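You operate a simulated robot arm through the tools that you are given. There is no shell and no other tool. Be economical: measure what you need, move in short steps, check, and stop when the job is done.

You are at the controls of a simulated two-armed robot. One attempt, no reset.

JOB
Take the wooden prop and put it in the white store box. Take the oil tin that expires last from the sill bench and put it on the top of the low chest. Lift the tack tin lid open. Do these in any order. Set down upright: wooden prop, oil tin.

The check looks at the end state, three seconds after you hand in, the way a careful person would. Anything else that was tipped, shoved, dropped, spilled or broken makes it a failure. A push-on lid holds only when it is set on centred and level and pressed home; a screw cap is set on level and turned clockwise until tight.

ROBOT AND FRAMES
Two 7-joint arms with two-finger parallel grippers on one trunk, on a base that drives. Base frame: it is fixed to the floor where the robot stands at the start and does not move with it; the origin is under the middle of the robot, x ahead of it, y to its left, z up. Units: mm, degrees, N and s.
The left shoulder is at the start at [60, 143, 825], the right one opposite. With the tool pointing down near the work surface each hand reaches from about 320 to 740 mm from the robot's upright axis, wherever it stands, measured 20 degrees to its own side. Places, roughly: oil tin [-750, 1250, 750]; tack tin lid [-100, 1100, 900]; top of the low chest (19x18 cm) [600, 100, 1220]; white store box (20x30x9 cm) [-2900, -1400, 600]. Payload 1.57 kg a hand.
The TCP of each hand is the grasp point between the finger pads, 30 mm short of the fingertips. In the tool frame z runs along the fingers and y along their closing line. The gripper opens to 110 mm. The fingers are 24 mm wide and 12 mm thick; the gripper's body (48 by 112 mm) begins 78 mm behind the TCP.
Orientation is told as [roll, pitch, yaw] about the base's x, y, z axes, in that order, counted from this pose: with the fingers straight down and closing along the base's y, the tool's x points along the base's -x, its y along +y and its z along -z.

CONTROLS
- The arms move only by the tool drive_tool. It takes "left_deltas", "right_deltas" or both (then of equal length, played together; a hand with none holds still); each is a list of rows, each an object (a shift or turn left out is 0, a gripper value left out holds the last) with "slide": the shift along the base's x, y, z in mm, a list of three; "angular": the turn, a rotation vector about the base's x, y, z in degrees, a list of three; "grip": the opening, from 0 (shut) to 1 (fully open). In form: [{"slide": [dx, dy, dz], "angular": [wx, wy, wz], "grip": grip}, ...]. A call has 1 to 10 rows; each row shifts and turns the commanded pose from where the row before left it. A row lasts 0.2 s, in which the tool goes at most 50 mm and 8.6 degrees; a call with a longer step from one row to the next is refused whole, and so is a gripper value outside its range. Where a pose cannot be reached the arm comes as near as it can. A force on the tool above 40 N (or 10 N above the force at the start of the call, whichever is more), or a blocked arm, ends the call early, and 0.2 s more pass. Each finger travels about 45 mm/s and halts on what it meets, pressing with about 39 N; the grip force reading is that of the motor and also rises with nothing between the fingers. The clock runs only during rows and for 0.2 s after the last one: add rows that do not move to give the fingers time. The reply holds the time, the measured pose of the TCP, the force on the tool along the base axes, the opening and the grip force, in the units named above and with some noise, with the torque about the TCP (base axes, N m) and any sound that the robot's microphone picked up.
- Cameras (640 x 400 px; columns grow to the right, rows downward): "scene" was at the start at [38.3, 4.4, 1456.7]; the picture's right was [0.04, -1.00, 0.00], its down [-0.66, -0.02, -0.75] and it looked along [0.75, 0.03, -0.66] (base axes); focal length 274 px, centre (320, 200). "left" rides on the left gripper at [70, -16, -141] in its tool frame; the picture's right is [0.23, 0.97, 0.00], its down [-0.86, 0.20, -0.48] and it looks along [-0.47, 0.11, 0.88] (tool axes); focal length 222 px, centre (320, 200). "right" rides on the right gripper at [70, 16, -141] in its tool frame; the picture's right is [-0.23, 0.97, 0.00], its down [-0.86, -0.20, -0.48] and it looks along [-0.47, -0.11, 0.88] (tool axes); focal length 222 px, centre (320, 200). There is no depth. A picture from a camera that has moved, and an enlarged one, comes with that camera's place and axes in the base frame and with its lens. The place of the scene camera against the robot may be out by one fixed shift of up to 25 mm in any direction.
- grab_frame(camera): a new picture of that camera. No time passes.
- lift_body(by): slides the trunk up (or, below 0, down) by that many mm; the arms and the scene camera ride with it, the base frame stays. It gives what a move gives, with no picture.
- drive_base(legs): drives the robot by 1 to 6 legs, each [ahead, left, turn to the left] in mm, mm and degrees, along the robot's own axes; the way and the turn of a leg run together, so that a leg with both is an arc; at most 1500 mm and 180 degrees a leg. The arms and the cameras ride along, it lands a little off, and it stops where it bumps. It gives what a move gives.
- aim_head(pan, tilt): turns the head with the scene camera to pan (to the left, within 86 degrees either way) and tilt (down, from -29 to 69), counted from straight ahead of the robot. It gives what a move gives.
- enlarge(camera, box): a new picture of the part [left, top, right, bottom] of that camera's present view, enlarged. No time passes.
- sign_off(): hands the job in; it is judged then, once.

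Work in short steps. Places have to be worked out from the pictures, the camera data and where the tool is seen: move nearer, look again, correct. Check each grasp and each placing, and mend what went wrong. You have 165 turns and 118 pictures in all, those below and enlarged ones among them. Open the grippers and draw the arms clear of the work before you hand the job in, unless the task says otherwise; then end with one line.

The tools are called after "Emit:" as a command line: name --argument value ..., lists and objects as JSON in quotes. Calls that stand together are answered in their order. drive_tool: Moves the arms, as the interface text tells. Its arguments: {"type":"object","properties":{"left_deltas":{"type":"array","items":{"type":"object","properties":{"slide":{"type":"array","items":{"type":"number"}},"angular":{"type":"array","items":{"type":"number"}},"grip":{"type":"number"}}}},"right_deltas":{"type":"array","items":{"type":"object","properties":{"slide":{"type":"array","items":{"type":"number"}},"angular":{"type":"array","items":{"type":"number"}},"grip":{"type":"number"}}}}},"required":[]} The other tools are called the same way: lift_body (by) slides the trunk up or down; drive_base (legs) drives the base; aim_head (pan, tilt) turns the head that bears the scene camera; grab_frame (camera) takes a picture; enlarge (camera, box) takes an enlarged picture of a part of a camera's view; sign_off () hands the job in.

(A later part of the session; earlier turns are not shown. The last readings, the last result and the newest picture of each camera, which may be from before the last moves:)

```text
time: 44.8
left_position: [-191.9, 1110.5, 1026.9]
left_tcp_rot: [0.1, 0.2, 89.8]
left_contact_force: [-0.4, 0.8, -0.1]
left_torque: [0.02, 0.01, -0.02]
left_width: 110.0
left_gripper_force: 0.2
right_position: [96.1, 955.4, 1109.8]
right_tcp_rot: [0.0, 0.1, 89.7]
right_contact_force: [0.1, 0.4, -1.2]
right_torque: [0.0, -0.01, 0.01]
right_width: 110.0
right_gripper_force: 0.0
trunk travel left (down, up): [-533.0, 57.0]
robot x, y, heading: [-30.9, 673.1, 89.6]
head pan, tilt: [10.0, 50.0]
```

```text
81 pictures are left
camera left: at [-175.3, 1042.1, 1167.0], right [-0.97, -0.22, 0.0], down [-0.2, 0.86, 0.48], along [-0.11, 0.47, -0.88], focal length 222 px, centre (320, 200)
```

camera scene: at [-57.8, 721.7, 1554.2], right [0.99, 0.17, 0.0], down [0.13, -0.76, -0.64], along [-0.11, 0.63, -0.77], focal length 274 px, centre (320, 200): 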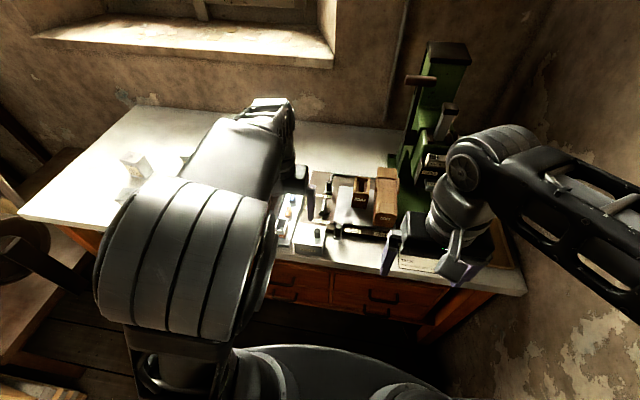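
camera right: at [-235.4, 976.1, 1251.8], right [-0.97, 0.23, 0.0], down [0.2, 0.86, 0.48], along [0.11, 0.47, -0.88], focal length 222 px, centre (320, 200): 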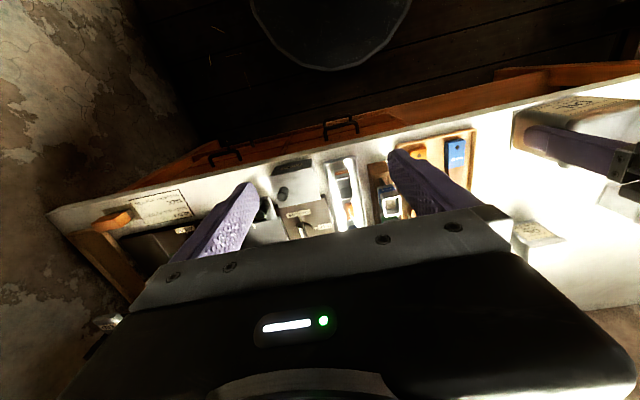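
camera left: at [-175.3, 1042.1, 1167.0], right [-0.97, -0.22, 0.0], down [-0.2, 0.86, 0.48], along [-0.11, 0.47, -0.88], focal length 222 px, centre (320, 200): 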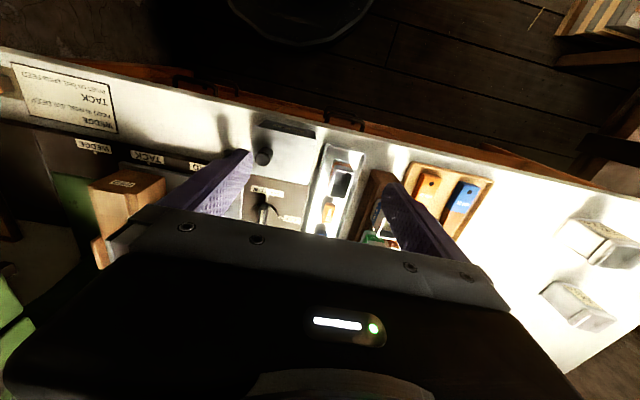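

I yaw the left hand by +90° so the fingers close along y (parallel to the hinge), staying high, and move over the knob.

Emit:
drive_tool --left_deltas '[{"angular": [0, 0, 8.5], "slide": [0, 0, 5], "grip": 1}, {"angular": [0, 0, 8.5], "slide": [0, 0, 5]}, {"angular": [0, 0, 8.5]}, {"angular": [0, 0, 8.5]}, {"angular": [0, 0, 8.5]}, {"angular": [0, 0, 8.5]}, {"angular": [0, 0, 8.5]}, {"angular": [0, 0, 8.5]}, {"angular": [0, 0, 8.5]}, {"angular": [0, 0, 8.5]}]'

Emit:
drive_tool --left_deltas '[{"angular": [0, 0, 5], "slide": [20, 8, 0]}, {"slide": [20, 8, 0], "grip": 0.6}, {"slide": [15, 8, 0]}, {}]'

Emit:
grab_frame --camera "left"

Emit:
grab_frame --camera "scene"

```text
time: 47.0
left_position: [-190.7, 1109.8, 1036.0]
left_tcp_rot: [0.1, 0.0, 175.0]
left_contact_force: [-0.1, -0.8, 0.1]
left_torque: [-0.01, 0.0, 0.0]
left_width: 110.1
left_gripper_force: 0.1
right_position: [95.0, 954.5, 1108.3]
right_tcp_rot: [0.0, -0.1, 89.8]
right_contact_force: [0.3, 0.7, 0.3]
right_torque: [-0.04, 0.01, -0.03]
right_width: 110.0
right_gripper_force: 0.1
trunk travel left (down, up): [-533.0, 57.0]
robot x, y, heading: [-32.2, 671.3, 89.6]
head pan, tilt: [10.0, 50.0]
```

```text
time: 48.0
left_position: [-137.9, 1134.3, 1036.1]
left_tcp_rot: [0.0, 0.1, 179.7]
left_contact_force: [1.1, -0.1, -0.3]
left_torque: [0.0, 0.02, -0.02]
left_width: 65.9
left_gripper_force: 0.1
right_position: [95.9, 954.0, 1108.6]
right_tcp_rot: [0.0, 0.0, 89.7]
right_contact_force: [0.1, -0.4, -0.1]
right_torque: [0.0, 0.01, 0.01]
right_width: 110.1
right_gripper_force: 0.1
trunk travel left (down, up): [-533.0, 57.0]
robot x, y, heading: [-26.5, 673.6, 89.6]
head pan, tilt: [10.0, 50.0]
```

```text
80 pictures are left
camera left: at [-66.9, 1152.4, 1176.9], right [0.22, -0.97, 0.0], down [-0.86, -0.2, 0.48], along [-0.47, -0.11, -0.88], focal length 222 px, centre (320, 200)
```

left: 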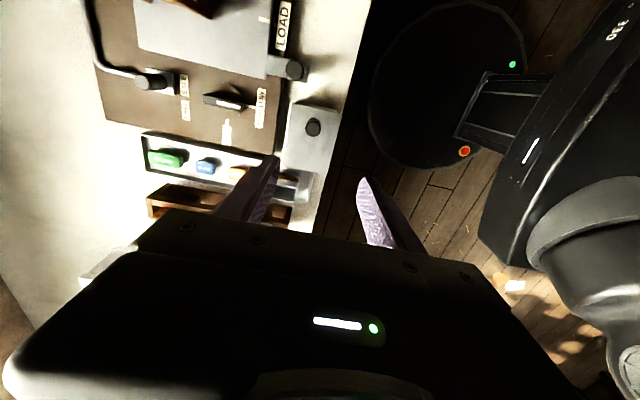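

```text
79 pictures are left
camera scene: at [-58.1, 721.5, 1554.2], right [0.99, 0.17, 0.0], down [0.13, -0.76, -0.64], along [-0.11, 0.63, -0.77], focal length 274 px, centre (320, 200)
```

scene: 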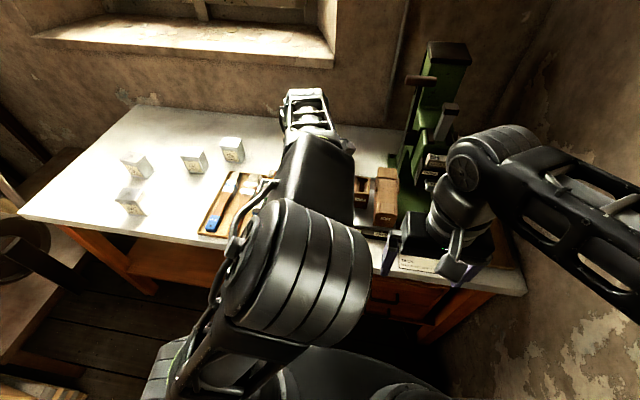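

The knob and tin are well in view. I enlarge to locate the knob precisely.

Emit:
enlarge --camera "left" --box '[240, 80, 400, 210]'

```text
3.08 times, centred on (320, 145) of left
camera zoom: at [-66.9, 1152.4, 1176.9], right [0.22, -0.97, 0.0], down [-0.86, -0.2, 0.48], along [-0.47, -0.11, -0.88], focal length 684 px, centre (320, 369)
```

zoom: 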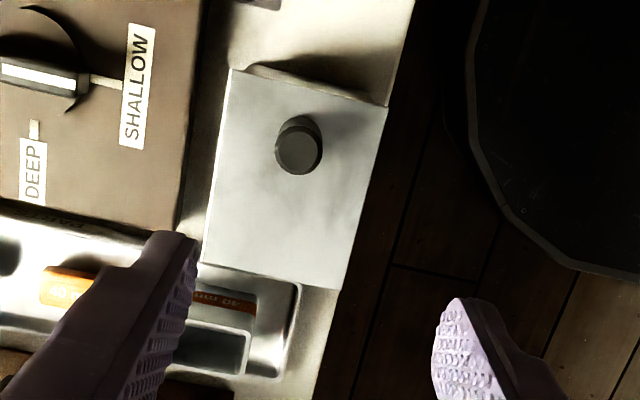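

Triangulating both wrist views: lid top z≈862, knob at about [-123, 1148], hinge at x≈-190. I move over it and descend to tips just above the lid in stages.

Emit:
drive_tool --left_deltas '[{"slide": [15, 14, -20]}, {"slide": [0, 0, -40]}, {"slide": [0, 0, -35]}, {}]'

Emit:
enlarge --camera "left" --box '[240, 80, 400, 210]'

```text
time: 49.0
left_position: [-123.1, 1149.5, 940.4]
left_tcp_rot: [0.2, 0.0, 179.7]
left_contact_force: [0.6, -0.5, 0.2]
left_torque: [-0.03, -0.01, 0.02]
left_width: 66.0
left_gripper_force: 0.1
right_position: [94.8, 954.2, 1109.4]
right_tcp_rot: [0.0, 0.0, 89.7]
right_contact_force: [-0.5, -0.2, -0.5]
right_torque: [0.03, -0.06, 0.0]
right_width: 109.9
right_gripper_force: 0.0
trunk travel left (down, up): [-533.0, 57.0]
robot x, y, heading: [-30.9, 674.9, 89.7]
head pan, tilt: [10.0, 50.0]
```

```text
3.08 times, centred on (320, 145) of left
camera zoom: at [-53.0, 1166.2, 1081.9], right [0.22, -0.97, 0.0], down [-0.86, -0.19, 0.48], along [-0.47, -0.11, -0.88], focal length 684 px, centre (320, 369)
```

zoom: 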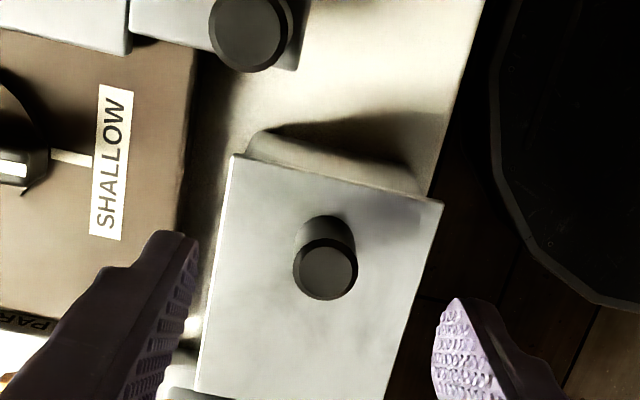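

Knob at [-121.5, 1148], top ≈ 893. I descend to TCP z≈897 and close on it.

Emit:
drive_tool --left_deltas '[{"slide": [1.5, -1.5, -20]}, {"slide": [0, 0, -15]}, {"slide": [0, 0, -8]}, {}]'

Emit:
enlarge --camera "left" --box '[220, 100, 420, 230]'

```text
time: 50.0
left_position: [-121.4, 1146.6, 899.0]
left_tcp_rot: [0.1, 0.1, 179.8]
left_contact_force: [-0.1, 0.2, -0.3]
left_torque: [-0.02, 0.05, -0.01]
left_width: 65.7
left_gripper_force: 0.1
right_position: [95.6, 955.6, 1109.0]
right_tcp_rot: [-0.1, 0.0, 89.8]
right_contact_force: [0.2, 0.1, 0.3]
right_torque: [-0.01, 0.01, -0.02]
right_width: 109.9
right_gripper_force: 0.1
trunk travel left (down, up): [-533.0, 57.0]
robot x, y, heading: [-27.5, 673.4, 89.6]
head pan, tilt: [10.0, 50.0]
```

```text
3.08 times, centred on (320, 165) of left
camera zoom: at [-51.0, 1165.1, 1039.2], right [0.22, -0.97, 0.0], down [-0.86, -0.2, 0.48], along [-0.47, -0.11, -0.88], focal length 684 px, centre (320, 308)
```

zoom: 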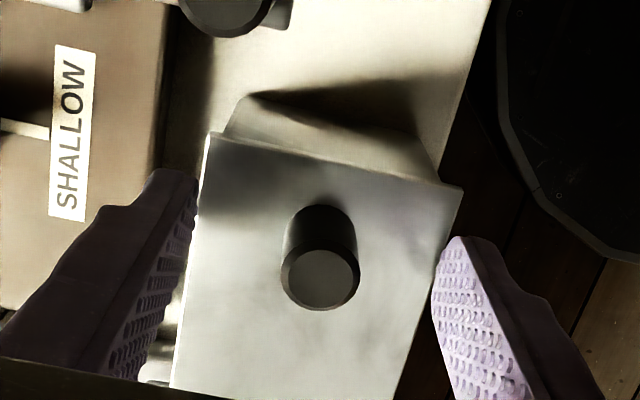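

Fingers straddle the knob. I close.

Emit:
drive_tool --left_deltas '[{"grip": 0.05}, {}, {}, {}, {}]'

Emit:
enlarge --camera "left" --box '[220, 100, 420, 230]'

```text
time: 51.2
left_position: [-121.1, 1147.0, 898.8]
left_tcp_rot: [0.2, 0.1, 179.8]
left_contact_force: [-0.2, -4.3, -1.4]
left_torque: [0.17, -0.14, 0.02]
left_width: 19.1
left_gripper_force: 33.6
right_position: [95.1, 953.8, 1109.5]
right_tcp_rot: [0.0, 0.0, 89.7]
right_contact_force: [-0.1, 0.1, 0.6]
right_torque: [-0.02, 0.0, -0.02]
right_width: 110.1
right_gripper_force: 0.1
trunk travel left (down, up): [-533.0, 57.0]
robot x, y, heading: [-28.9, 676.5, 89.7]
head pan, tilt: [10.0, 50.0]
```

```text
3.08 times, centred on (320, 165) of left
camera zoom: at [-50.9, 1164.5, 1039.3], right [0.22, -0.97, 0.0], down [-0.86, -0.19, 0.48], along [-0.47, -0.11, -0.88], focal length 684 px, centre (320, 308)
```

zoom: 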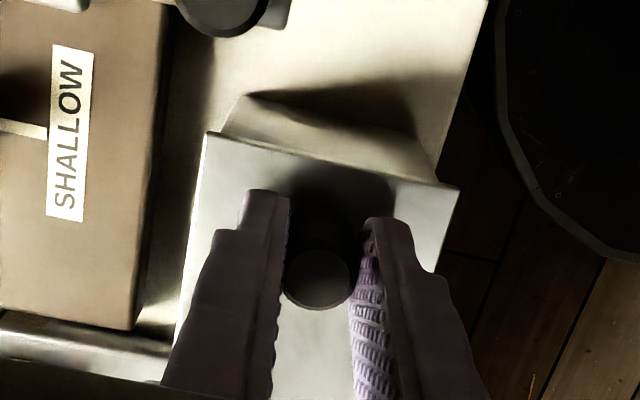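

Knob gripped (19.1 mm). I start swinging along the arc about the hinge, three rows first, and check the forces.

Emit:
drive_tool --left_deltas '[{"slide": [-6.1, 0, 9.2], "angular": [0, -8, 0]}, {"slide": [-7.3, 0, 8.3], "angular": [0, -8, 0]}, {"slide": [-8.4, 0, 7.2], "angular": [0, -8, 0]}]'

Emit:
grab_frame --camera "left"

```text
time: 52.0
left_position: [-142.3, 1146.9, 923.9]
left_tcp_rot: [-0.1, 24.2, 179.7]
left_contact_force: [-2.7, -1.2, 3.1]
left_torque: [-0.37, 0.32, -0.05]
left_width: 19.2
left_gripper_force: 33.2
right_position: [94.8, 954.5, 1111.1]
right_tcp_rot: [0.0, 0.0, 89.7]
right_contact_force: [-0.4, 0.6, 0.4]
right_torque: [0.03, 0.01, 0.0]
right_width: 109.9
right_gripper_force: 0.1
trunk travel left (down, up): [-533.0, 57.0]
robot x, y, heading: [-30.8, 674.9, 89.9]
head pan, tilt: [10.0, 50.0]
```

```text
74 pictures are left
camera left: at [-136.5, 1164.1, 1080.1], right [0.2, -0.97, 0.09], down [-0.98, -0.2, 0.09], along [-0.07, -0.11, -0.99], focal length 222 px, centre (320, 200)
```

left: 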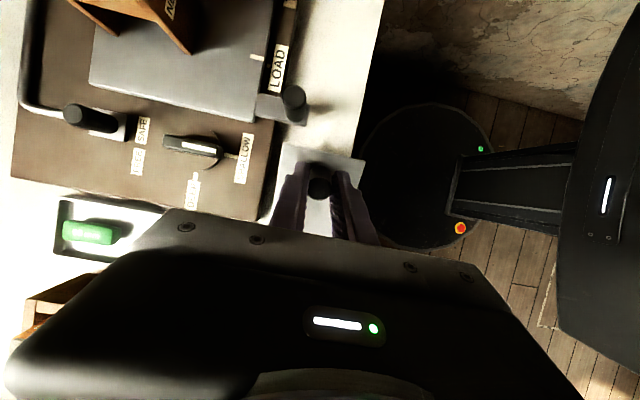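

Forces are small and the lid seems to follow. I continue the arc.

Emit:
drive_tool --left_deltas '[{"slide": [-9.4, 0, 5.9], "angular": [0, -8, 0]}, {"slide": [-10, 0, 4.6], "angular": [0, -8, 0]}, {"slide": [-10.6, 0, 3.2], "angular": [0, -8, 0]}, {"slide": [-10.9, 0, 1.6], "angular": [0, -8, 0]}]'

Emit:
grab_frame --camera "left"

Emit:
grab_frame --camera "scene"

```text
time: 52.6
left_position: [-158.3, 1146.6, 936.2]
left_tcp_rot: [-1.5, 37.4, 179.9]
left_contact_force: [-1.8, 16.6, -6.0]
left_torque: [0.19, -0.09, 0.11]
left_width: 21.1
left_gripper_force: 8.4
left hand out of reach, approached as far as the arm can: row 2, 3
right_position: [95.2, 955.4, 1110.2]
right_tcp_rot: [0.0, 0.0, 89.7]
right_contact_force: [-0.4, -0.1, 0.0]
right_torque: [0.02, 0.03, -0.01]
right_width: 110.0
right_gripper_force: 0.0
trunk travel left (down, up): [-533.0, 57.0]
robot x, y, heading: [-29.4, 670.0, 89.9]
head pan, tilt: [10.0, 50.0]
stopped in row 3 (left hand): the force on the tool passed its limit at 47 N (the readings are from after the stop); the commanded pose is now the measured one
```

```text
73 pictures are left
camera left: at [-189.5, 1159.9, 1089.9], right [0.19, -0.97, 0.12], down [-0.97, -0.21, -0.14], along [0.17, -0.09, -0.98], focal length 222 px, centre (320, 200)
```

left: 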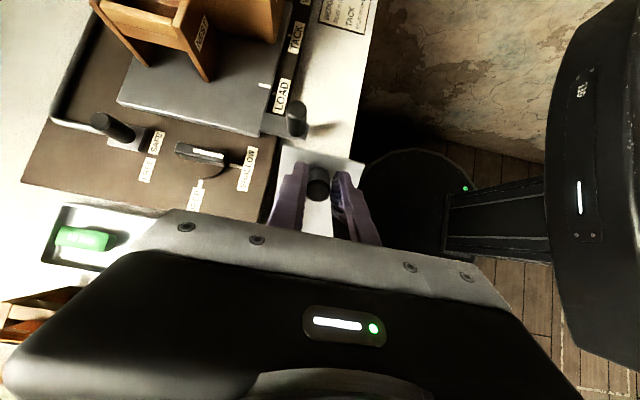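

```text
72 pictures are left
camera scene: at [-58.6, 722.2, 1554.1], right [0.99, 0.17, 0.0], down [0.13, -0.76, -0.64], along [-0.11, 0.63, -0.77], focal length 274 px, centre (320, 200)
```

scene: 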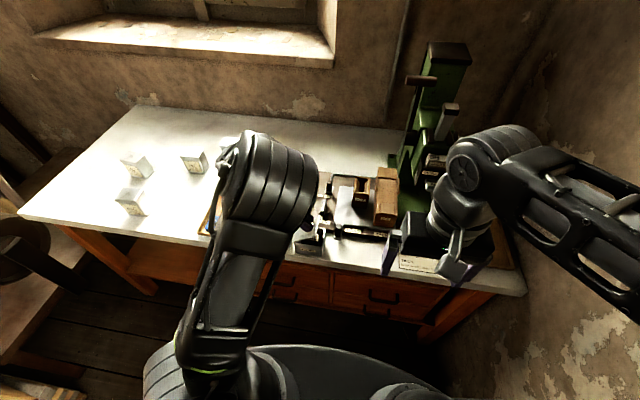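

The arm hit a reach limit at ~37° tilt. I check the tin's state.

Emit:
enlarge --camera "scene" --box '[270, 200, 370, 265]'

Emit:
enlarge --camera "left" --box '[220, 120, 420, 250]'

```text
6.15 times, centred on (320, 232) of scene
camera zoom: at [-58.6, 722.2, 1554.1], right [0.99, 0.17, 0.0], down [0.13, -0.76, -0.64], along [-0.11, 0.63, -0.77], focal length 1686 px, centre (320, 0)
```

zoom: 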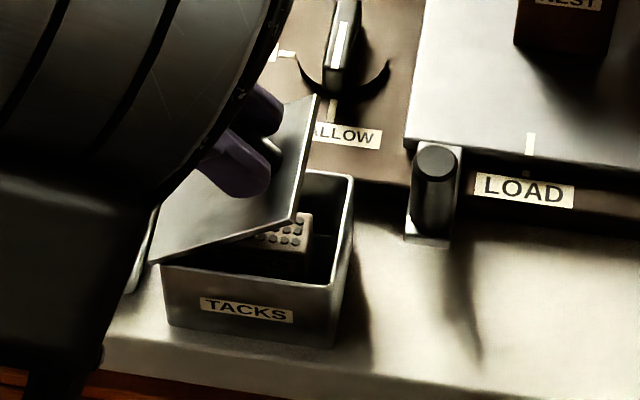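

```text
3.08 times, centred on (320, 185) of left
camera zoom: at [-189.5, 1159.9, 1089.9], right [0.19, -0.97, 0.12], down [-0.97, -0.21, -0.14], along [0.17, -0.09, -0.98], focal length 684 px, centre (320, 246)
```

zoom: 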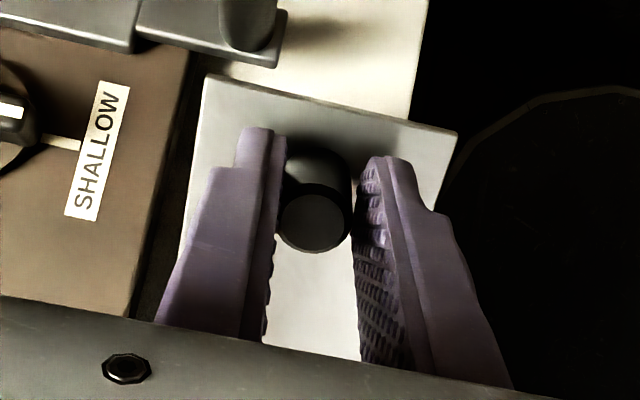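

The lid has opened to ~37° about its left edge, tin steady. The left arm can't tilt further, so I bring the closed right fingers in from the right to go under the raised lid and push it on over.

Emit:
drive_tool --right_deltas '[{"slide": [-28, 31, 0], "grip": 0}, {"slide": [-28, 31, 0]}, {"slide": [-28, 31, 0]}, {"slide": [-28, 31, 0]}, {"slide": [-28, 31, 0]}, {"slide": [-28, 31, 0]}, {}]'

Emit:
grab_frame --camera "right"

Emit:
grab_frame --camera "scene"

```text
time: 54.2
left_position: [-158.6, 1147.1, 935.2]
left_tcp_rot: [-1.1, 37.8, -179.9]
left_contact_force: [-4.0, 28.4, 7.3]
left_torque: [0.26, 0.56, 0.03]
left_width: 19.3
left_gripper_force: 33.1
right_position: [-60.3, 1128.2, 1109.3]
right_tcp_rot: [-0.1, 0.2, 89.8]
right_contact_force: [0.2, 0.3, 0.0]
right_torque: [-0.02, -0.03, 0.03]
right_width: 0.0
right_gripper_force: 17.8
right hand out of reach, approached as far as the arm can: row 6
trunk travel left (down, up): [-533.0, 57.0]
robot x, y, heading: [-27.5, 674.3, 89.8]
head pan, tilt: [10.0, 50.0]
```

```text
69 pictures are left
camera right: at [-78.0, 1057.4, 1250.6], right [-0.97, 0.23, 0.0], down [0.2, 0.85, 0.48], along [0.11, 0.46, -0.88], focal length 222 px, centre (320, 200)
```

right: 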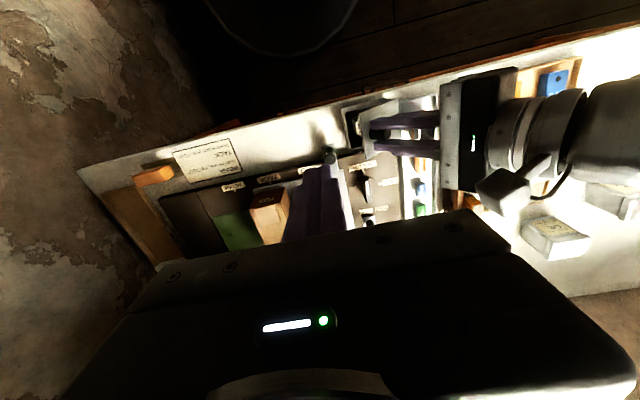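

```text
68 pictures are left
camera scene: at [-59.2, 725.1, 1554.1], right [0.99, 0.17, 0.0], down [0.13, -0.76, -0.64], along [-0.11, 0.63, -0.77], focal length 274 px, centre (320, 200)
```

scene: 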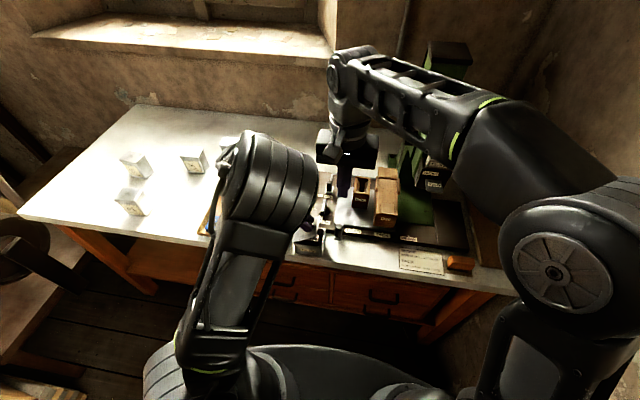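

The right hand is nearly above its spot. I descend it beside the tin (tips to ~880), easing the left hand's sideways load a little.

Emit:
drive_tool --left_deltas '[{"slide": [0, 1, 0]}, {"slide": [0, 1, 0]}, {}, {}, {}, {}]' --right_deltas '[{"slide": [-4, 0, -40]}, {"slide": [-4, 2, -40]}, {"slide": [-4, 2, -40]}, {"slide": [-3, 2, -40]}, {"slide": [0, 2, -34]}, {}]'

Emit:
enlarge --camera "scene" --box '[270, 180, 390, 265]'

Emit:
grab_frame --camera "right"

```text
time: 55.6
left_position: [-157.0, 1147.1, 935.4]
left_tcp_rot: [-1.0, 37.6, -179.9]
left_contact_force: [-5.1, 21.3, 2.8]
left_torque: [0.09, 0.5, -0.05]
left_width: 19.5
left_gripper_force: 33.1
right_position: [-74.0, 1134.3, 913.4]
right_tcp_rot: [0.0, 0.1, 89.7]
right_contact_force: [-0.3, 0.3, 0.6]
right_torque: [-0.01, -0.01, 0.0]
right_width: 0.0
right_gripper_force: 21.7
trunk travel left (down, up): [-533.0, 57.0]
robot x, y, heading: [-30.3, 674.7, 89.5]
head pan, tilt: [10.0, 50.0]
```

```text
4.71 times, centred on (330, 222) of scene
camera zoom: at [-58.5, 724.4, 1554.1], right [0.99, 0.17, 0.0], down [0.13, -0.76, -0.64], along [-0.11, 0.63, -0.77], focal length 1290 px, centre (273, 94)
```

zoom: 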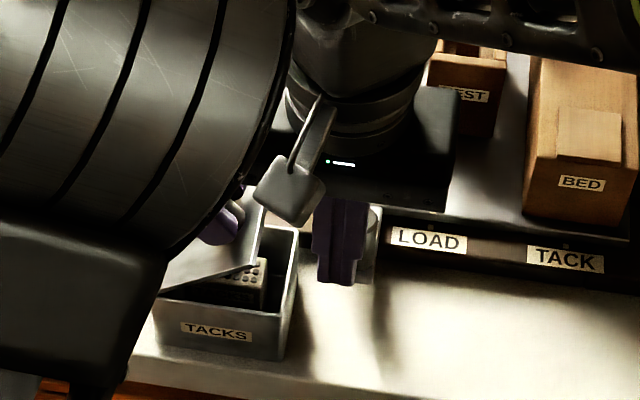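

```text
66 pictures are left
camera right: at [-91.6, 1065.0, 1055.5], right [-0.97, 0.23, 0.0], down [0.2, 0.85, 0.48], along [0.11, 0.46, -0.88], focal length 222 px, centre (320, 200)
```

right: 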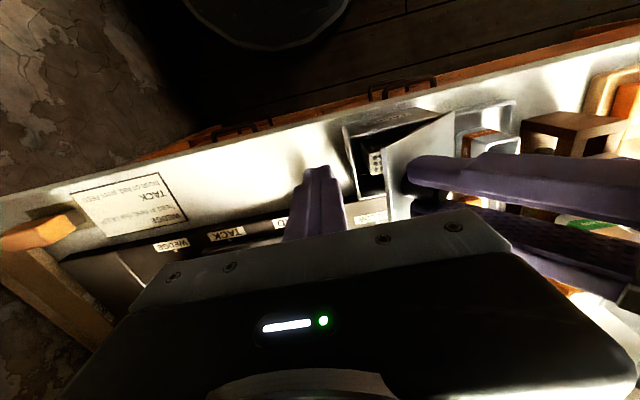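

The right finger stands just right of the lid's free edge, its tip below it. I move it left until it touches the lid.

Emit:
drive_tool --right_deltas '[{"slide": [-12, 2, 0]}, {"slide": [-10, 2, 0]}, {"slide": [-8, 0, 0]}, {"slide": [-4, 0, 0]}, {}]'

Emit:
enlarge --camera "right" --box '[240, 80, 480, 230]'

```text
time: 56.8
left_position: [-158.1, 1147.3, 935.2]
left_tcp_rot: [-0.9, 37.7, -179.9]
left_contact_force: [-3.4, 19.8, 0.2]
left_torque: [0.03, 0.3, -0.09]
left_width: 19.3
left_gripper_force: 33.4
right_position: [-108.8, 1138.2, 913.4]
right_tcp_rot: [-0.1, 0.1, 89.7]
right_contact_force: [1.0, 0.2, 0.1]
right_torque: [-0.01, 0.01, -0.02]
right_width: 0.0
right_gripper_force: 21.3
trunk travel left (down, up): [-533.0, 57.0]
robot x, y, heading: [-28.1, 673.5, 89.7]
head pan, tilt: [10.0, 50.0]
```

```text
2.67 times, centred on (360, 155) of right
camera zoom: at [-125.4, 1068.7, 1056.0], right [-0.97, 0.23, 0.0], down [0.2, 0.86, 0.48], along [0.11, 0.46, -0.88], focal length 592 px, centre (213, 320)
```

zoom: 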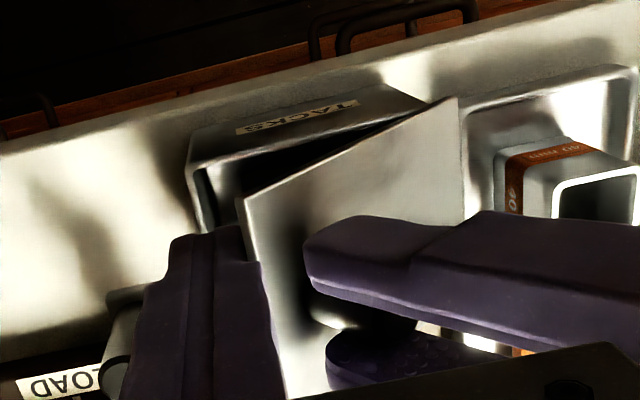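

Nearly touching. I creep a few more millimetres.

Emit:
drive_tool --right_deltas '[{"slide": [-4, 0, 0]}, {"slide": [-4, 0, 0]}, {"slide": [-3, 0, 0]}, {}]'

Emit:
enlarge --camera "right" --box '[240, 80, 480, 230]'

```text
time: 57.6
left_position: [-157.2, 1147.9, 935.3]
left_tcp_rot: [-1.0, 37.2, -179.9]
left_contact_force: [3.3, 4.8, -3.6]
left_torque: [-0.17, -0.53, -0.07]
left_width: 19.5
left_gripper_force: 33.5
right_position: [-108.2, 1138.6, 912.6]
right_tcp_rot: [-0.8, 0.3, 89.3]
right_contact_force: [5.9, 0.5, 3.0]
right_torque: [-0.05, -0.01, 0.02]
right_width: 0.0
right_gripper_force: 21.5
trunk travel left (down, up): [-533.0, 57.0]
robot x, y, heading: [-26.8, 674.2, 89.7]
head pan, tilt: [10.0, 50.0]
stopped in row 4 (right hand): the force on the tool passed its limit at 43 N (the readings are from after the stop); the commanded pose is now the measured one
```

```text
2.67 times, centred on (360, 155) of right
camera zoom: at [-128.5, 1069.7, 1055.5], right [-0.97, 0.24, -0.02], down [0.2, 0.85, 0.48], along [0.13, 0.46, -0.88], focal length 592 px, centre (213, 320)
```

zoom: 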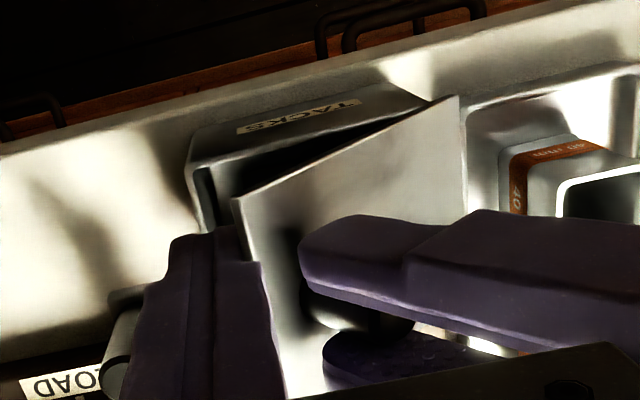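

The right finger bears against the lid edge. I release the knob with the left hand and withdraw it up along its own axis.

Emit:
drive_tool --left_deltas '[{"grip": 0.5}, {}, {}, {"slide": [-12, 0, 16]}, {"slide": [-18, 0, 24]}, {"slide": [-24, 0, 32]}, {"slide": [-24, 0, 32]}, {"slide": [-30, 0, 20]}, {"slide": [-30, 0, 0]}, {}]'

Emit:
enlarge --camera "right" --box '[240, 80, 480, 230]'

```text
time: 59.9
left_position: [-270.4, 1109.1, 1064.9]
left_tcp_rot: [-1.3, 37.1, -179.8]
left_contact_force: [0.9, 0.9, 0.2]
left_torque: [0.0, 0.01, 0.0]
left_width: 55.2
left_gripper_force: 0.0
left hand out of reach, approached as far as the arm can: row 5, 7, 8, 9
right_position: [-110.7, 1137.9, 914.9]
right_tcp_rot: [-0.7, 0.3, 89.3]
right_contact_force: [6.4, 2.0, 5.1]
right_torque: [-0.05, 0.05, 0.03]
right_width: 0.0
right_gripper_force: 21.7
trunk travel left (down, up): [-533.0, 57.0]
robot x, y, heading: [-29.8, 675.1, 89.6]
head pan, tilt: [10.0, 50.0]
```

```text
2.67 times, centred on (360, 155) of right
camera zoom: at [-129.7, 1068.3, 1055.7], right [-0.97, 0.24, -0.01], down [0.2, 0.86, 0.48], along [0.12, 0.46, -0.88], focal length 592 px, centre (213, 320)
```

zoom: 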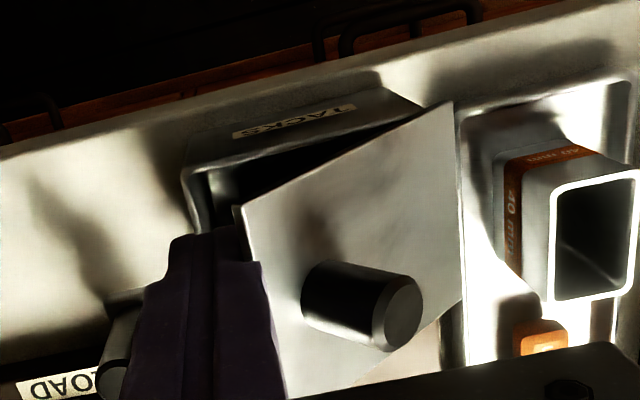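

The lid stays leaning on the right finger. I first move the left hand further away and level it.

Emit:
drive_tool --left_deltas '[{"slide": [-20, -15, 5], "angular": [0, 7.4, 0]}, {"slide": [-20, -15, 5], "angular": [0, 7.4, 0]}, {"slide": [-20, -15, 5], "angular": [0, 7.4, 0]}, {"slide": [-20, -15, 0], "angular": [0, 7.4, 0]}, {"slide": [-20, -15, 0], "angular": [0, 7.4, 0]}, {"slide": [-10, -15, 0]}, {}]'

Emit:
drive_tool --right_deltas '[{"slide": [-6, 0, 6]}, {"slide": [-7, 0, 6]}, {"slide": [-8, 0, 6]}, {"slide": [-9, 0, 5]}, {}]'

Emit:
enlarge --camera "right" --box '[240, 80, 480, 230]'

Emit:
enlarge --camera "scene" --box '[250, 170, 390, 265]'

```text
time: 61.5
left_position: [-380.7, 1020.3, 1080.0]
left_tcp_rot: [-1.1, 0.2, -179.9]
left_contact_force: [-0.2, -0.1, 0.1]
left_torque: [-0.04, -0.01, 0.0]
left_width: 54.8
left_gripper_force: 0.1
right_position: [-111.5, 1138.0, 913.5]
right_tcp_rot: [-0.8, 0.2, 89.4]
right_contact_force: [1.1, -0.3, 0.7]
right_torque: [-0.03, -0.01, 0.01]
right_width: 0.0
right_gripper_force: 21.7
trunk travel left (down, up): [-533.0, 57.0]
robot x, y, heading: [-27.2, 671.5, 89.7]
head pan, tilt: [10.0, 50.0]
```

```text
time: 62.6
left_position: [-380.5, 1019.6, 1079.5]
left_tcp_rot: [-1.3, 0.3, -179.9]
left_contact_force: [0.3, -0.1, -0.4]
left_torque: [0.02, 0.02, 0.03]
left_width: 55.2
left_gripper_force: 0.1
right_position: [-140.7, 1138.7, 936.2]
right_tcp_rot: [-0.7, 0.2, 89.4]
right_contact_force: [0.7, 0.6, -0.7]
right_torque: [-0.01, 0.0, -0.02]
right_width: 0.1
right_gripper_force: 21.9
trunk travel left (down, up): [-533.0, 57.0]
robot x, y, heading: [-30.5, 674.1, 89.6]
head pan, tilt: [10.0, 50.0]
```

```text
2.67 times, centred on (360, 155) of right
camera zoom: at [-160.0, 1068.5, 1078.7], right [-0.97, 0.24, -0.01], down [0.2, 0.85, 0.48], along [0.12, 0.46, -0.88], focal length 592 px, centre (213, 320)
```

zoom: 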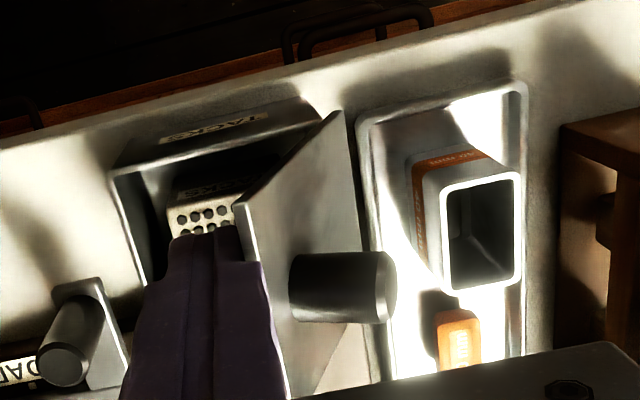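

```text
4.21 times, centred on (320, 218) of scene
camera zoom: at [-57.5, 721.8, 1554.2], right [0.99, 0.17, 0.0], down [0.13, -0.76, -0.64], along [-0.11, 0.63, -0.77], focal length 1154 px, centre (320, 126)
```

zoom: 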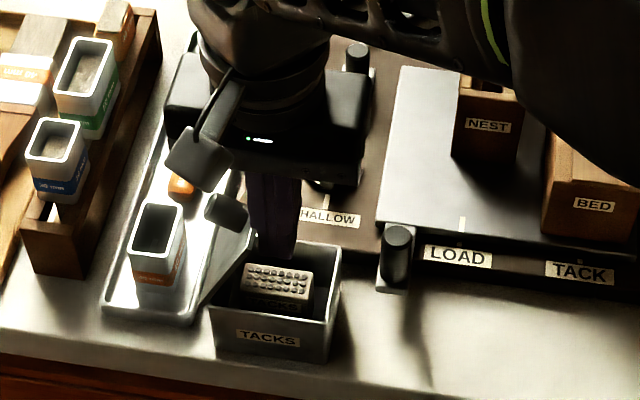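

The lid is at ~55–60°. I continue, following the lid edge.

Emit:
drive_tool --right_deltas '[{"slide": [-9, 0, 4]}, {"slide": [-9, 0, 2]}, {"slide": [-9, 0, 1]}, {"slide": [-8, 0, 0]}, {}]'

Emit:
enlarge --camera "right" --box '[240, 80, 480, 230]'

```text
time: 63.9
left_position: [-380.4, 1018.4, 1079.6]
left_tcp_rot: [-1.2, 0.4, -179.8]
left_contact_force: [0.8, -0.6, -0.5]
left_torque: [0.0, 0.0, 0.02]
left_width: 55.0
left_gripper_force: 0.1
right_position: [-174.9, 1139.2, 942.9]
right_tcp_rot: [-0.7, 0.2, 89.4]
right_contact_force: [-0.1, 0.2, 0.2]
right_torque: [0.0, 0.02, 0.0]
right_width: 0.1
right_gripper_force: 21.1
trunk travel left (down, up): [-533.0, 57.0]
robot x, y, heading: [-27.9, 671.5, 89.5]
head pan, tilt: [10.0, 50.0]
```

```text
2.67 times, centred on (360, 155) of right
camera zoom: at [-195.0, 1068.5, 1085.3], right [-0.97, 0.24, -0.01], down [0.2, 0.85, 0.48], along [0.12, 0.46, -0.88], focal length 592 px, centre (213, 320)
```

zoom: 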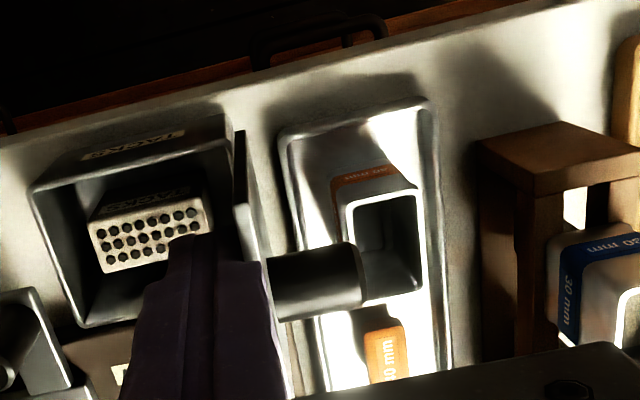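

The lid stands near vertical with almost no force. I push 14 mm more, then back off to see whether it stays.

Emit:
drive_tool --right_deltas '[{"slide": [-7, 0, 0]}, {"slide": [-7, 0, 0]}, {}, {"slide": [15, 0, 0]}, {}]'

Emit:
enlarge --camera "right" --box '[240, 80, 480, 230]'

```text
time: 65.0
left_position: [-380.6, 1019.7, 1081.1]
left_tcp_rot: [-1.2, 0.4, -180.0]
left_contact_force: [0.1, 0.1, 0.2]
left_torque: [-0.02, -0.01, 0.0]
left_width: 55.2
left_gripper_force: 0.0
right_position: [-174.6, 1137.8, 943.5]
right_tcp_rot: [-0.8, 0.1, 89.3]
right_contact_force: [0.2, -0.4, 0.0]
right_torque: [-0.02, -0.02, 0.02]
right_width: 0.1
right_gripper_force: 20.9
trunk travel left (down, up): [-533.0, 57.0]
robot x, y, heading: [-28.8, 674.8, 89.5]
head pan, tilt: [10.0, 50.0]
```

```text
2.67 times, centred on (360, 155) of right
camera zoom: at [-194.0, 1068.6, 1085.3], right [-0.97, 0.24, -0.01], down [0.2, 0.85, 0.48], along [0.12, 0.46, -0.88], focal length 592 px, centre (213, 320)
```

zoom: 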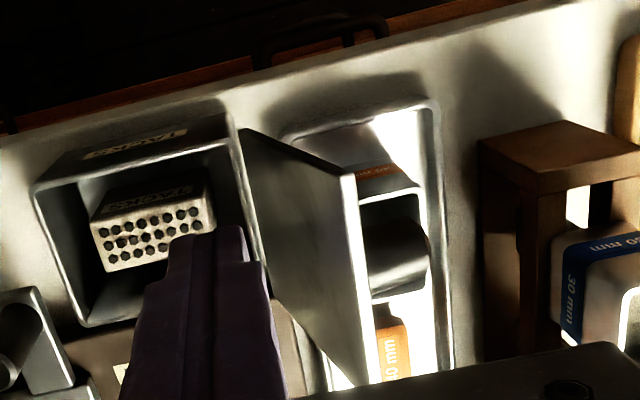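

The lid passed vertical and rests open at about 110°. I raise the right hand clear and check with the scene camera.

Emit:
drive_tool --right_deltas '[{"slide": [8, 0, 0]}, {"slide": [5, 0, 40]}, {"slide": [10, 0, 45]}, {"slide": [20, -20, 40]}, {"slide": [35, -30, 0]}, {"slide": [35, -30, 0]}, {"slide": [35, -30, 0]}, {"slide": [35, -30, 0], "grip": 1}, {}]'

Emit:
enlarge --camera "scene" --box '[250, 170, 390, 265]'

```text
time: 67.0
left_position: [-380.5, 1019.6, 1079.2]
left_tcp_rot: [-1.2, 0.3, -179.8]
left_contact_force: [0.4, 0.3, 0.6]
left_torque: [-0.03, 0.0, 0.0]
left_width: 54.9
left_gripper_force: 0.0
right_position: [9.3, 998.7, 1067.4]
right_tcp_rot: [-0.8, 0.4, 89.4]
right_contact_force: [-0.6, -0.4, -0.1]
right_torque: [-0.03, -0.01, 0.02]
right_width: 50.0
right_gripper_force: 0.0
trunk travel left (down, up): [-533.0, 57.0]
robot x, y, heading: [-26.9, 677.2, 89.4]
head pan, tilt: [10.0, 50.0]
```

```text
4.21 times, centred on (320, 218) of scene
camera zoom: at [-58.2, 722.4, 1554.2], right [0.99, 0.17, 0.0], down [0.13, -0.76, -0.64], along [-0.11, 0.63, -0.77], focal length 1154 px, centre (320, 126)
```

zoom: 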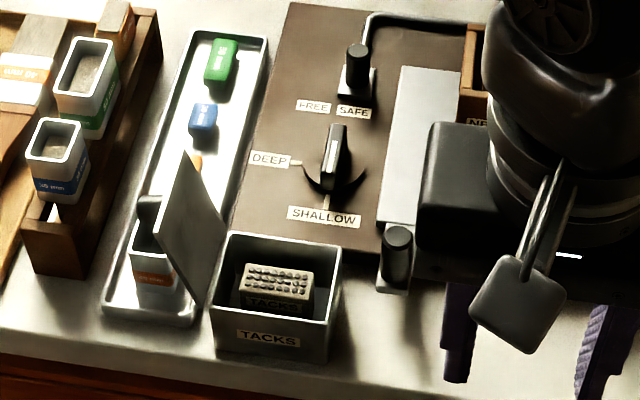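

The tack tin lid is open and everything around it stands. Now I drive back left to the oil tin and re-yaw the left hand to face ahead.

Emit:
drive_base --legs '[[-110, 0, 0], [0, 550, 0]]'

Emit:
drive_tool --left_deltas '[{"angular": [0, 0, -8.5], "grip": 1}, {"angular": [0, 0, -8.5]}, {"angular": [0, 0, -8.5]}, {"angular": [0, 0, -8.5]}, {"angular": [0, 0, -8.5]}, {"angular": [0, 0, -8.5]}, {"angular": [0, 0, -8.5]}, {"angular": [0, 0, -8.5]}, {"angular": [0, 0, -8.5]}, {"angular": [0, 0, -8.5]}]'

```text
time: 71.0
left_position: [-931.9, 912.0, 1079.2]
left_tcp_rot: [-1.3, 0.4, -179.7]
left_contact_force: [0.0, 1.0, 0.1]
left_torque: [0.0, -0.05, -0.01]
left_width: 55.0
left_gripper_force: 0.0
right_position: [-542.9, 892.4, 1068.0]
right_tcp_rot: [-0.8, 0.2, 89.7]
right_contact_force: [0.7, -0.1, 0.1]
right_torque: [-0.01, 0.0, 0.0]
right_width: 110.2
right_gripper_force: 0.0
trunk travel left (down, up): [-533.0, 57.0]
robot x, y, heading: [-578.3, 566.9, 90.1]
head pan, tilt: [10.0, 50.0]
```

```text
time: 73.2
left_position: [-931.8, 910.5, 1079.5]
left_tcp_rot: [-1.2, 0.2, 95.3]
left_contact_force: [0.6, 1.0, -0.8]
left_torque: [-0.04, 0.01, 0.0]
left_width: 110.0
left_gripper_force: 0.1
right_position: [-542.7, 891.3, 1068.6]
right_tcp_rot: [-0.7, 0.1, 89.7]
right_contact_force: [-0.2, -0.7, -1.2]
right_torque: [-0.01, 0.0, -0.01]
right_width: 110.0
right_gripper_force: 0.0
trunk travel left (down, up): [-533.0, 57.0]
robot x, y, heading: [-576.6, 567.2, 89.9]
head pan, tilt: [10.0, 50.0]
```

Now I tilt the left hand forward by 50° while moving behind the tin, so it can later reach the high chest top.

Emit:
drive_tool --left_deltas '[{"slide": [28, 15, 0], "angular": [7.1, 1.2, -1.3]}, {"slide": [28, 20, 0], "angular": [7.1, 0, 0]}, {"slide": [28, 25, -5], "angular": [7.1, 0, 0]}, {"slide": [28, 25, -20], "angular": [7.1, 0, 0]}, {"slide": [28, 25, -25], "angular": [7.2, 0, 0]}, {"slide": [28, 25, -25], "angular": [7.2, 0, 0]}, {"slide": [22, 25, -25], "angular": [7.2, 0, 0]}, {}]'

Emit:
grab_frame --camera "left"

```text
time: 75.0
left_position: [-740.2, 1070.4, 979.6]
left_tcp_rot: [-4.9, -49.7, 96.3]
left_contact_force: [-0.3, -0.3, 0.3]
left_torque: [0.02, -0.02, 0.02]
left_width: 110.2
left_gripper_force: 0.2
right_position: [-542.4, 890.0, 1067.8]
right_tcp_rot: [-0.8, 0.2, 89.6]
right_contact_force: [-0.1, -0.6, -0.5]
right_torque: [-0.01, 0.04, 0.0]
right_width: 109.9
right_gripper_force: 0.0
trunk travel left (down, up): [-533.0, 57.0]
robot x, y, heading: [-576.7, 567.8, 89.8]
head pan, tilt: [10.0, 50.0]
```

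```text
57 pictures are left
camera left: at [-720.1, 919.5, 1017.5], right [-0.96, -0.19, -0.23], down [-0.26, 0.17, 0.95], along [-0.14, 0.97, -0.22], focal length 222 px, centre (320, 200)
```

left: 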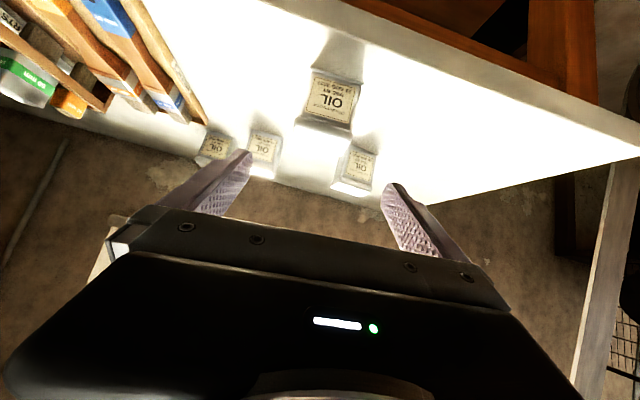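

I level the finger line and check the tin's heights with an enlarged view.

Emit:
drive_tool --left_deltas '[{"slide": [6, 0, 0], "angular": [-0.35, 3.15, 1.44]}, {}]'

Emit:
enlarge --camera "left" --box '[220, 20, 440, 160]'

```text
time: 75.6
left_position: [-736.7, 1071.5, 977.9]
left_tcp_rot: [0.1, -49.7, 94.0]
left_contact_force: [-0.1, -0.4, 1.0]
left_torque: [0.01, 0.01, 0.01]
left_width: 109.8
left_gripper_force: 0.1
right_position: [-543.1, 892.4, 1068.2]
right_tcp_rot: [-0.6, 0.2, 89.7]
right_contact_force: [-0.3, -0.6, -0.3]
right_torque: [0.0, 0.02, 0.01]
right_width: 109.9
right_gripper_force: 0.1
trunk travel left (down, up): [-533.0, 57.0]
robot x, y, heading: [-576.6, 566.7, 90.1]
head pan, tilt: [10.0, 50.0]
```

```text
2.86 times, centred on (330, 90) of left
camera zoom: at [-709.4, 920.8, 1017.1], right [-0.96, -0.21, -0.17], down [-0.21, 0.18, 0.96], along [-0.18, 0.96, -0.21], focal length 635 px, centre (291, 514)
```

zoom: 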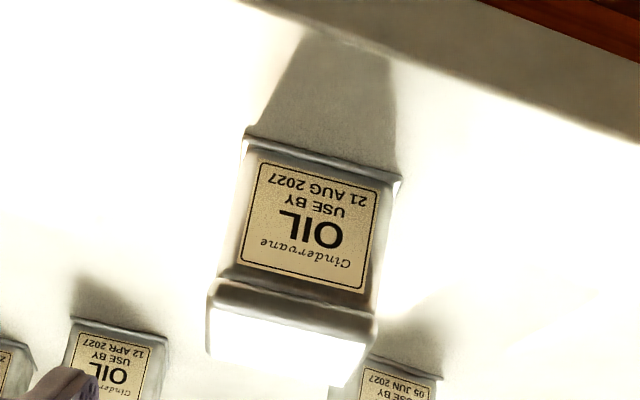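

Tin spans z≈809–890, as expected. I advance along the finger axis to straddle it.

Emit:
drive_tool --left_deltas '[{"slide": [-1.3, 29, -25]}, {"slide": [-1.3, 29, -25]}, {"slide": [-1.3, 29, -25]}, {"slide": [-1.3, 29, -25]}, {}]'

Emit:
grab_frame --camera "left"

```text
time: 76.8
left_position: [-742.6, 1188.0, 880.1]
left_tcp_rot: [0.0, -49.6, 93.9]
left_contact_force: [-0.8, 0.1, 0.4]
left_torque: [0.02, 0.01, 0.01]
left_width: 109.7
left_gripper_force: 0.0
right_position: [-543.2, 892.0, 1068.3]
right_tcp_rot: [-0.8, 0.2, 89.7]
right_contact_force: [0.3, 0.0, -0.8]
right_torque: [0.02, -0.02, 0.02]
right_width: 109.9
right_gripper_force: 0.1
trunk travel left (down, up): [-533.0, 57.0]
robot x, y, heading: [-576.1, 570.2, 89.8]
head pan, tilt: [10.0, 50.0]
```

```text
55 pictures are left
camera left: at [-714.9, 1037.1, 917.3], right [-0.96, -0.21, -0.17], down [-0.21, 0.18, 0.96], along [-0.18, 0.96, -0.21], focal length 222 px, centre (320, 200)
```

left: 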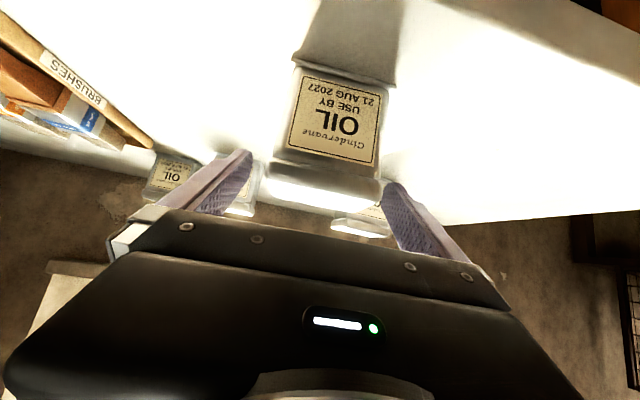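

Straddled well. I close and then lift a little.

Emit:
drive_tool --left_deltas '[{"grip": 0.4}, {}, {}, {}, {}, {"slide": [0, 0, 15]}, {"slide": [0, 0, 25]}, {}]'

Emit:
enlarge --camera "left" --box '[220, 20, 440, 220]'

```text
time: 78.6
left_position: [-741.7, 1187.0, 919.5]
left_tcp_rot: [0.0, -49.5, 93.8]
left_contact_force: [-0.4, -0.2, -4.0]
left_torque: [0.0, -0.01, 0.02]
left_width: 74.8
left_gripper_force: 38.7
right_position: [-543.2, 891.8, 1069.2]
right_tcp_rot: [-0.6, 0.2, 89.8]
right_contact_force: [-0.7, 0.5, -0.2]
right_torque: [0.02, 0.01, 0.05]
right_width: 110.0
right_gripper_force: 0.1
trunk travel left (down, up): [-533.0, 57.0]
robot x, y, heading: [-580.3, 566.0, 89.8]
head pan, tilt: [10.0, 50.0]
```

```text
2.00 times, centred on (330, 120) of left
camera zoom: at [-714.6, 1037.2, 956.9], right [-0.96, -0.21, -0.17], down [-0.21, 0.18, 0.96], along [-0.18, 0.96, -0.22], focal length 444 px, centre (300, 360)
```

zoom: 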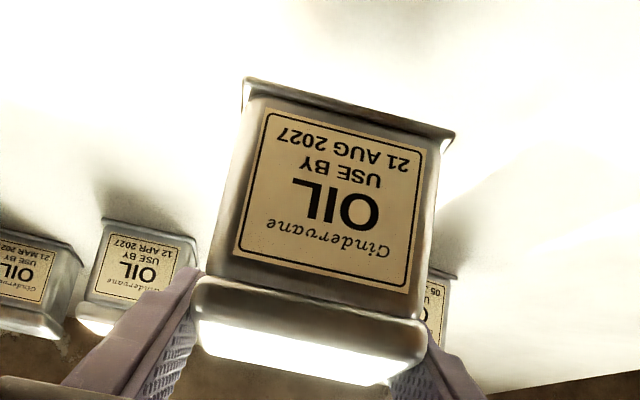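

The tin is upright and firmly held. I raise both hands, lift the trunk fully, back away and turn to the window.

Emit:
drive_tool --left_deltas '[{"slide": [0, -10, 40]}, {"slide": [0, -10, 40]}, {"slide": [0, -15, 40]}, {"slide": [0, -15, 40]}, {"slide": [0, -15, 40]}, {}]' --right_deltas '[{"slide": [0, 0, 20]}, {"slide": [0, 0, 20]}, {"slide": [0, 0, 20]}, {"slide": [0, 0, 20]}, {"slide": [0, 0, 20]}, {}]'

Emit:
drive_base --legs '[[-450, 0, 0], [0, 0, -90]]'

Emit:
lift_body --by 57

Emit:
aim_head --pan 0 --tilt 25

Emit:
grab_frame --camera "scene"

```text
time: 80.0
left_position: [-740.2, 1122.6, 1120.6]
left_tcp_rot: [0.0, -49.6, 93.9]
left_contact_force: [-0.7, -1.0, -4.0]
left_torque: [-0.04, 0.02, 0.01]
left_width: 74.8
left_gripper_force: 39.3
right_position: [-546.3, 890.7, 1108.9]
right_tcp_rot: [-1.7, 2.9, 90.5]
right_contact_force: [-0.1, 0.2, 0.6]
right_torque: [-0.03, 0.02, 0.0]
right_width: 110.1
right_gripper_force: 0.0
right hand out of reach, approached as far as the arm can: row 3, 4, 5
trunk travel left (down, up): [-533.0, 57.0]
robot x, y, heading: [-578.0, 569.6, 89.8]
head pan, tilt: [10.0, 50.0]
```

```text
time: 86.5
left_position: [-25.1, 276.6, 1120.9]
left_tcp_rot: [0.0, -49.5, 4.0]
left_contact_force: [0.1, -0.4, -2.4]
left_torque: [0.02, 0.0, 0.03]
left_width: 74.5
left_gripper_force: 38.9
right_position: [-256.6, 84.5, 1108.8]
right_tcp_rot: [-1.8, 3.0, 0.5]
right_contact_force: [-0.1, -0.9, 0.0]
right_torque: [0.05, -0.03, -0.03]
right_width: 110.0
right_gripper_force: 0.1
trunk travel left (down, up): [-533.0, 57.0]
robot x, y, heading: [-579.3, 115.5, 0.0]
head pan, tilt: [10.0, 50.0]
```

```text
time: 87.5
left_position: [-25.9, 277.8, 1175.7]
left_tcp_rot: [0.0, -49.4, 3.9]
left_contact_force: [0.6, 1.3, -2.3]
left_torque: [0.0, -0.04, 0.01]
left_width: 74.7
left_gripper_force: 38.7
right_position: [-255.0, 84.0, 1163.7]
right_tcp_rot: [-1.7, 3.1, 0.4]
right_contact_force: [-0.3, -0.1, -0.3]
right_torque: [0.0, -0.01, -0.03]
right_width: 109.7
right_gripper_force: 0.1
trunk travel left (down, up): [-590.0, 0.0]
robot x, y, heading: [-579.1, 113.3, -0.2]
head pan, tilt: [10.0, 50.0]
```

```text
time: 88.4
left_position: [-24.3, 277.9, 1175.8]
left_tcp_rot: [0.0, -49.5, 4.1]
left_contact_force: [-0.2, 1.0, -3.5]
left_torque: [0.04, -0.02, 0.0]
left_width: 74.5
left_gripper_force: 38.4
right_position: [-257.3, 85.6, 1164.2]
right_tcp_rot: [-1.7, 3.0, 0.3]
right_contact_force: [0.0, -0.6, -0.5]
right_torque: [0.0, 0.01, -0.03]
right_width: 110.2
right_gripper_force: 0.1
trunk travel left (down, up): [-590.0, 0.0]
robot x, y, heading: [-580.4, 114.4, -0.2]
head pan, tilt: [0.0, 25.0]
```

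```text
53 pictures are left
camera scene: at [-532.4, 116.4, 1648.2], right [0.0, -1.0, 0.0], down [-0.42, 0.0, -0.91], along [0.91, 0.0, -0.42], focal length 274 px, centre (320, 200)
```

scene: 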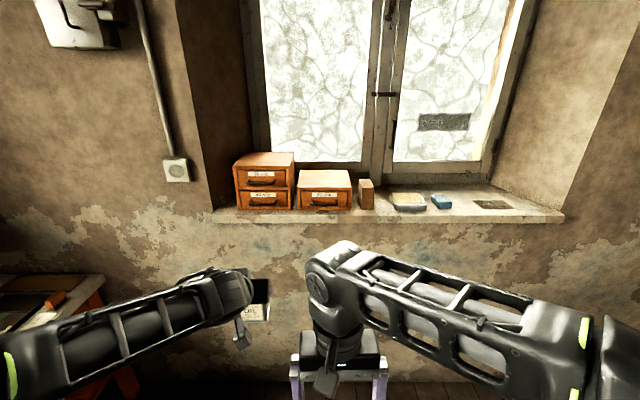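

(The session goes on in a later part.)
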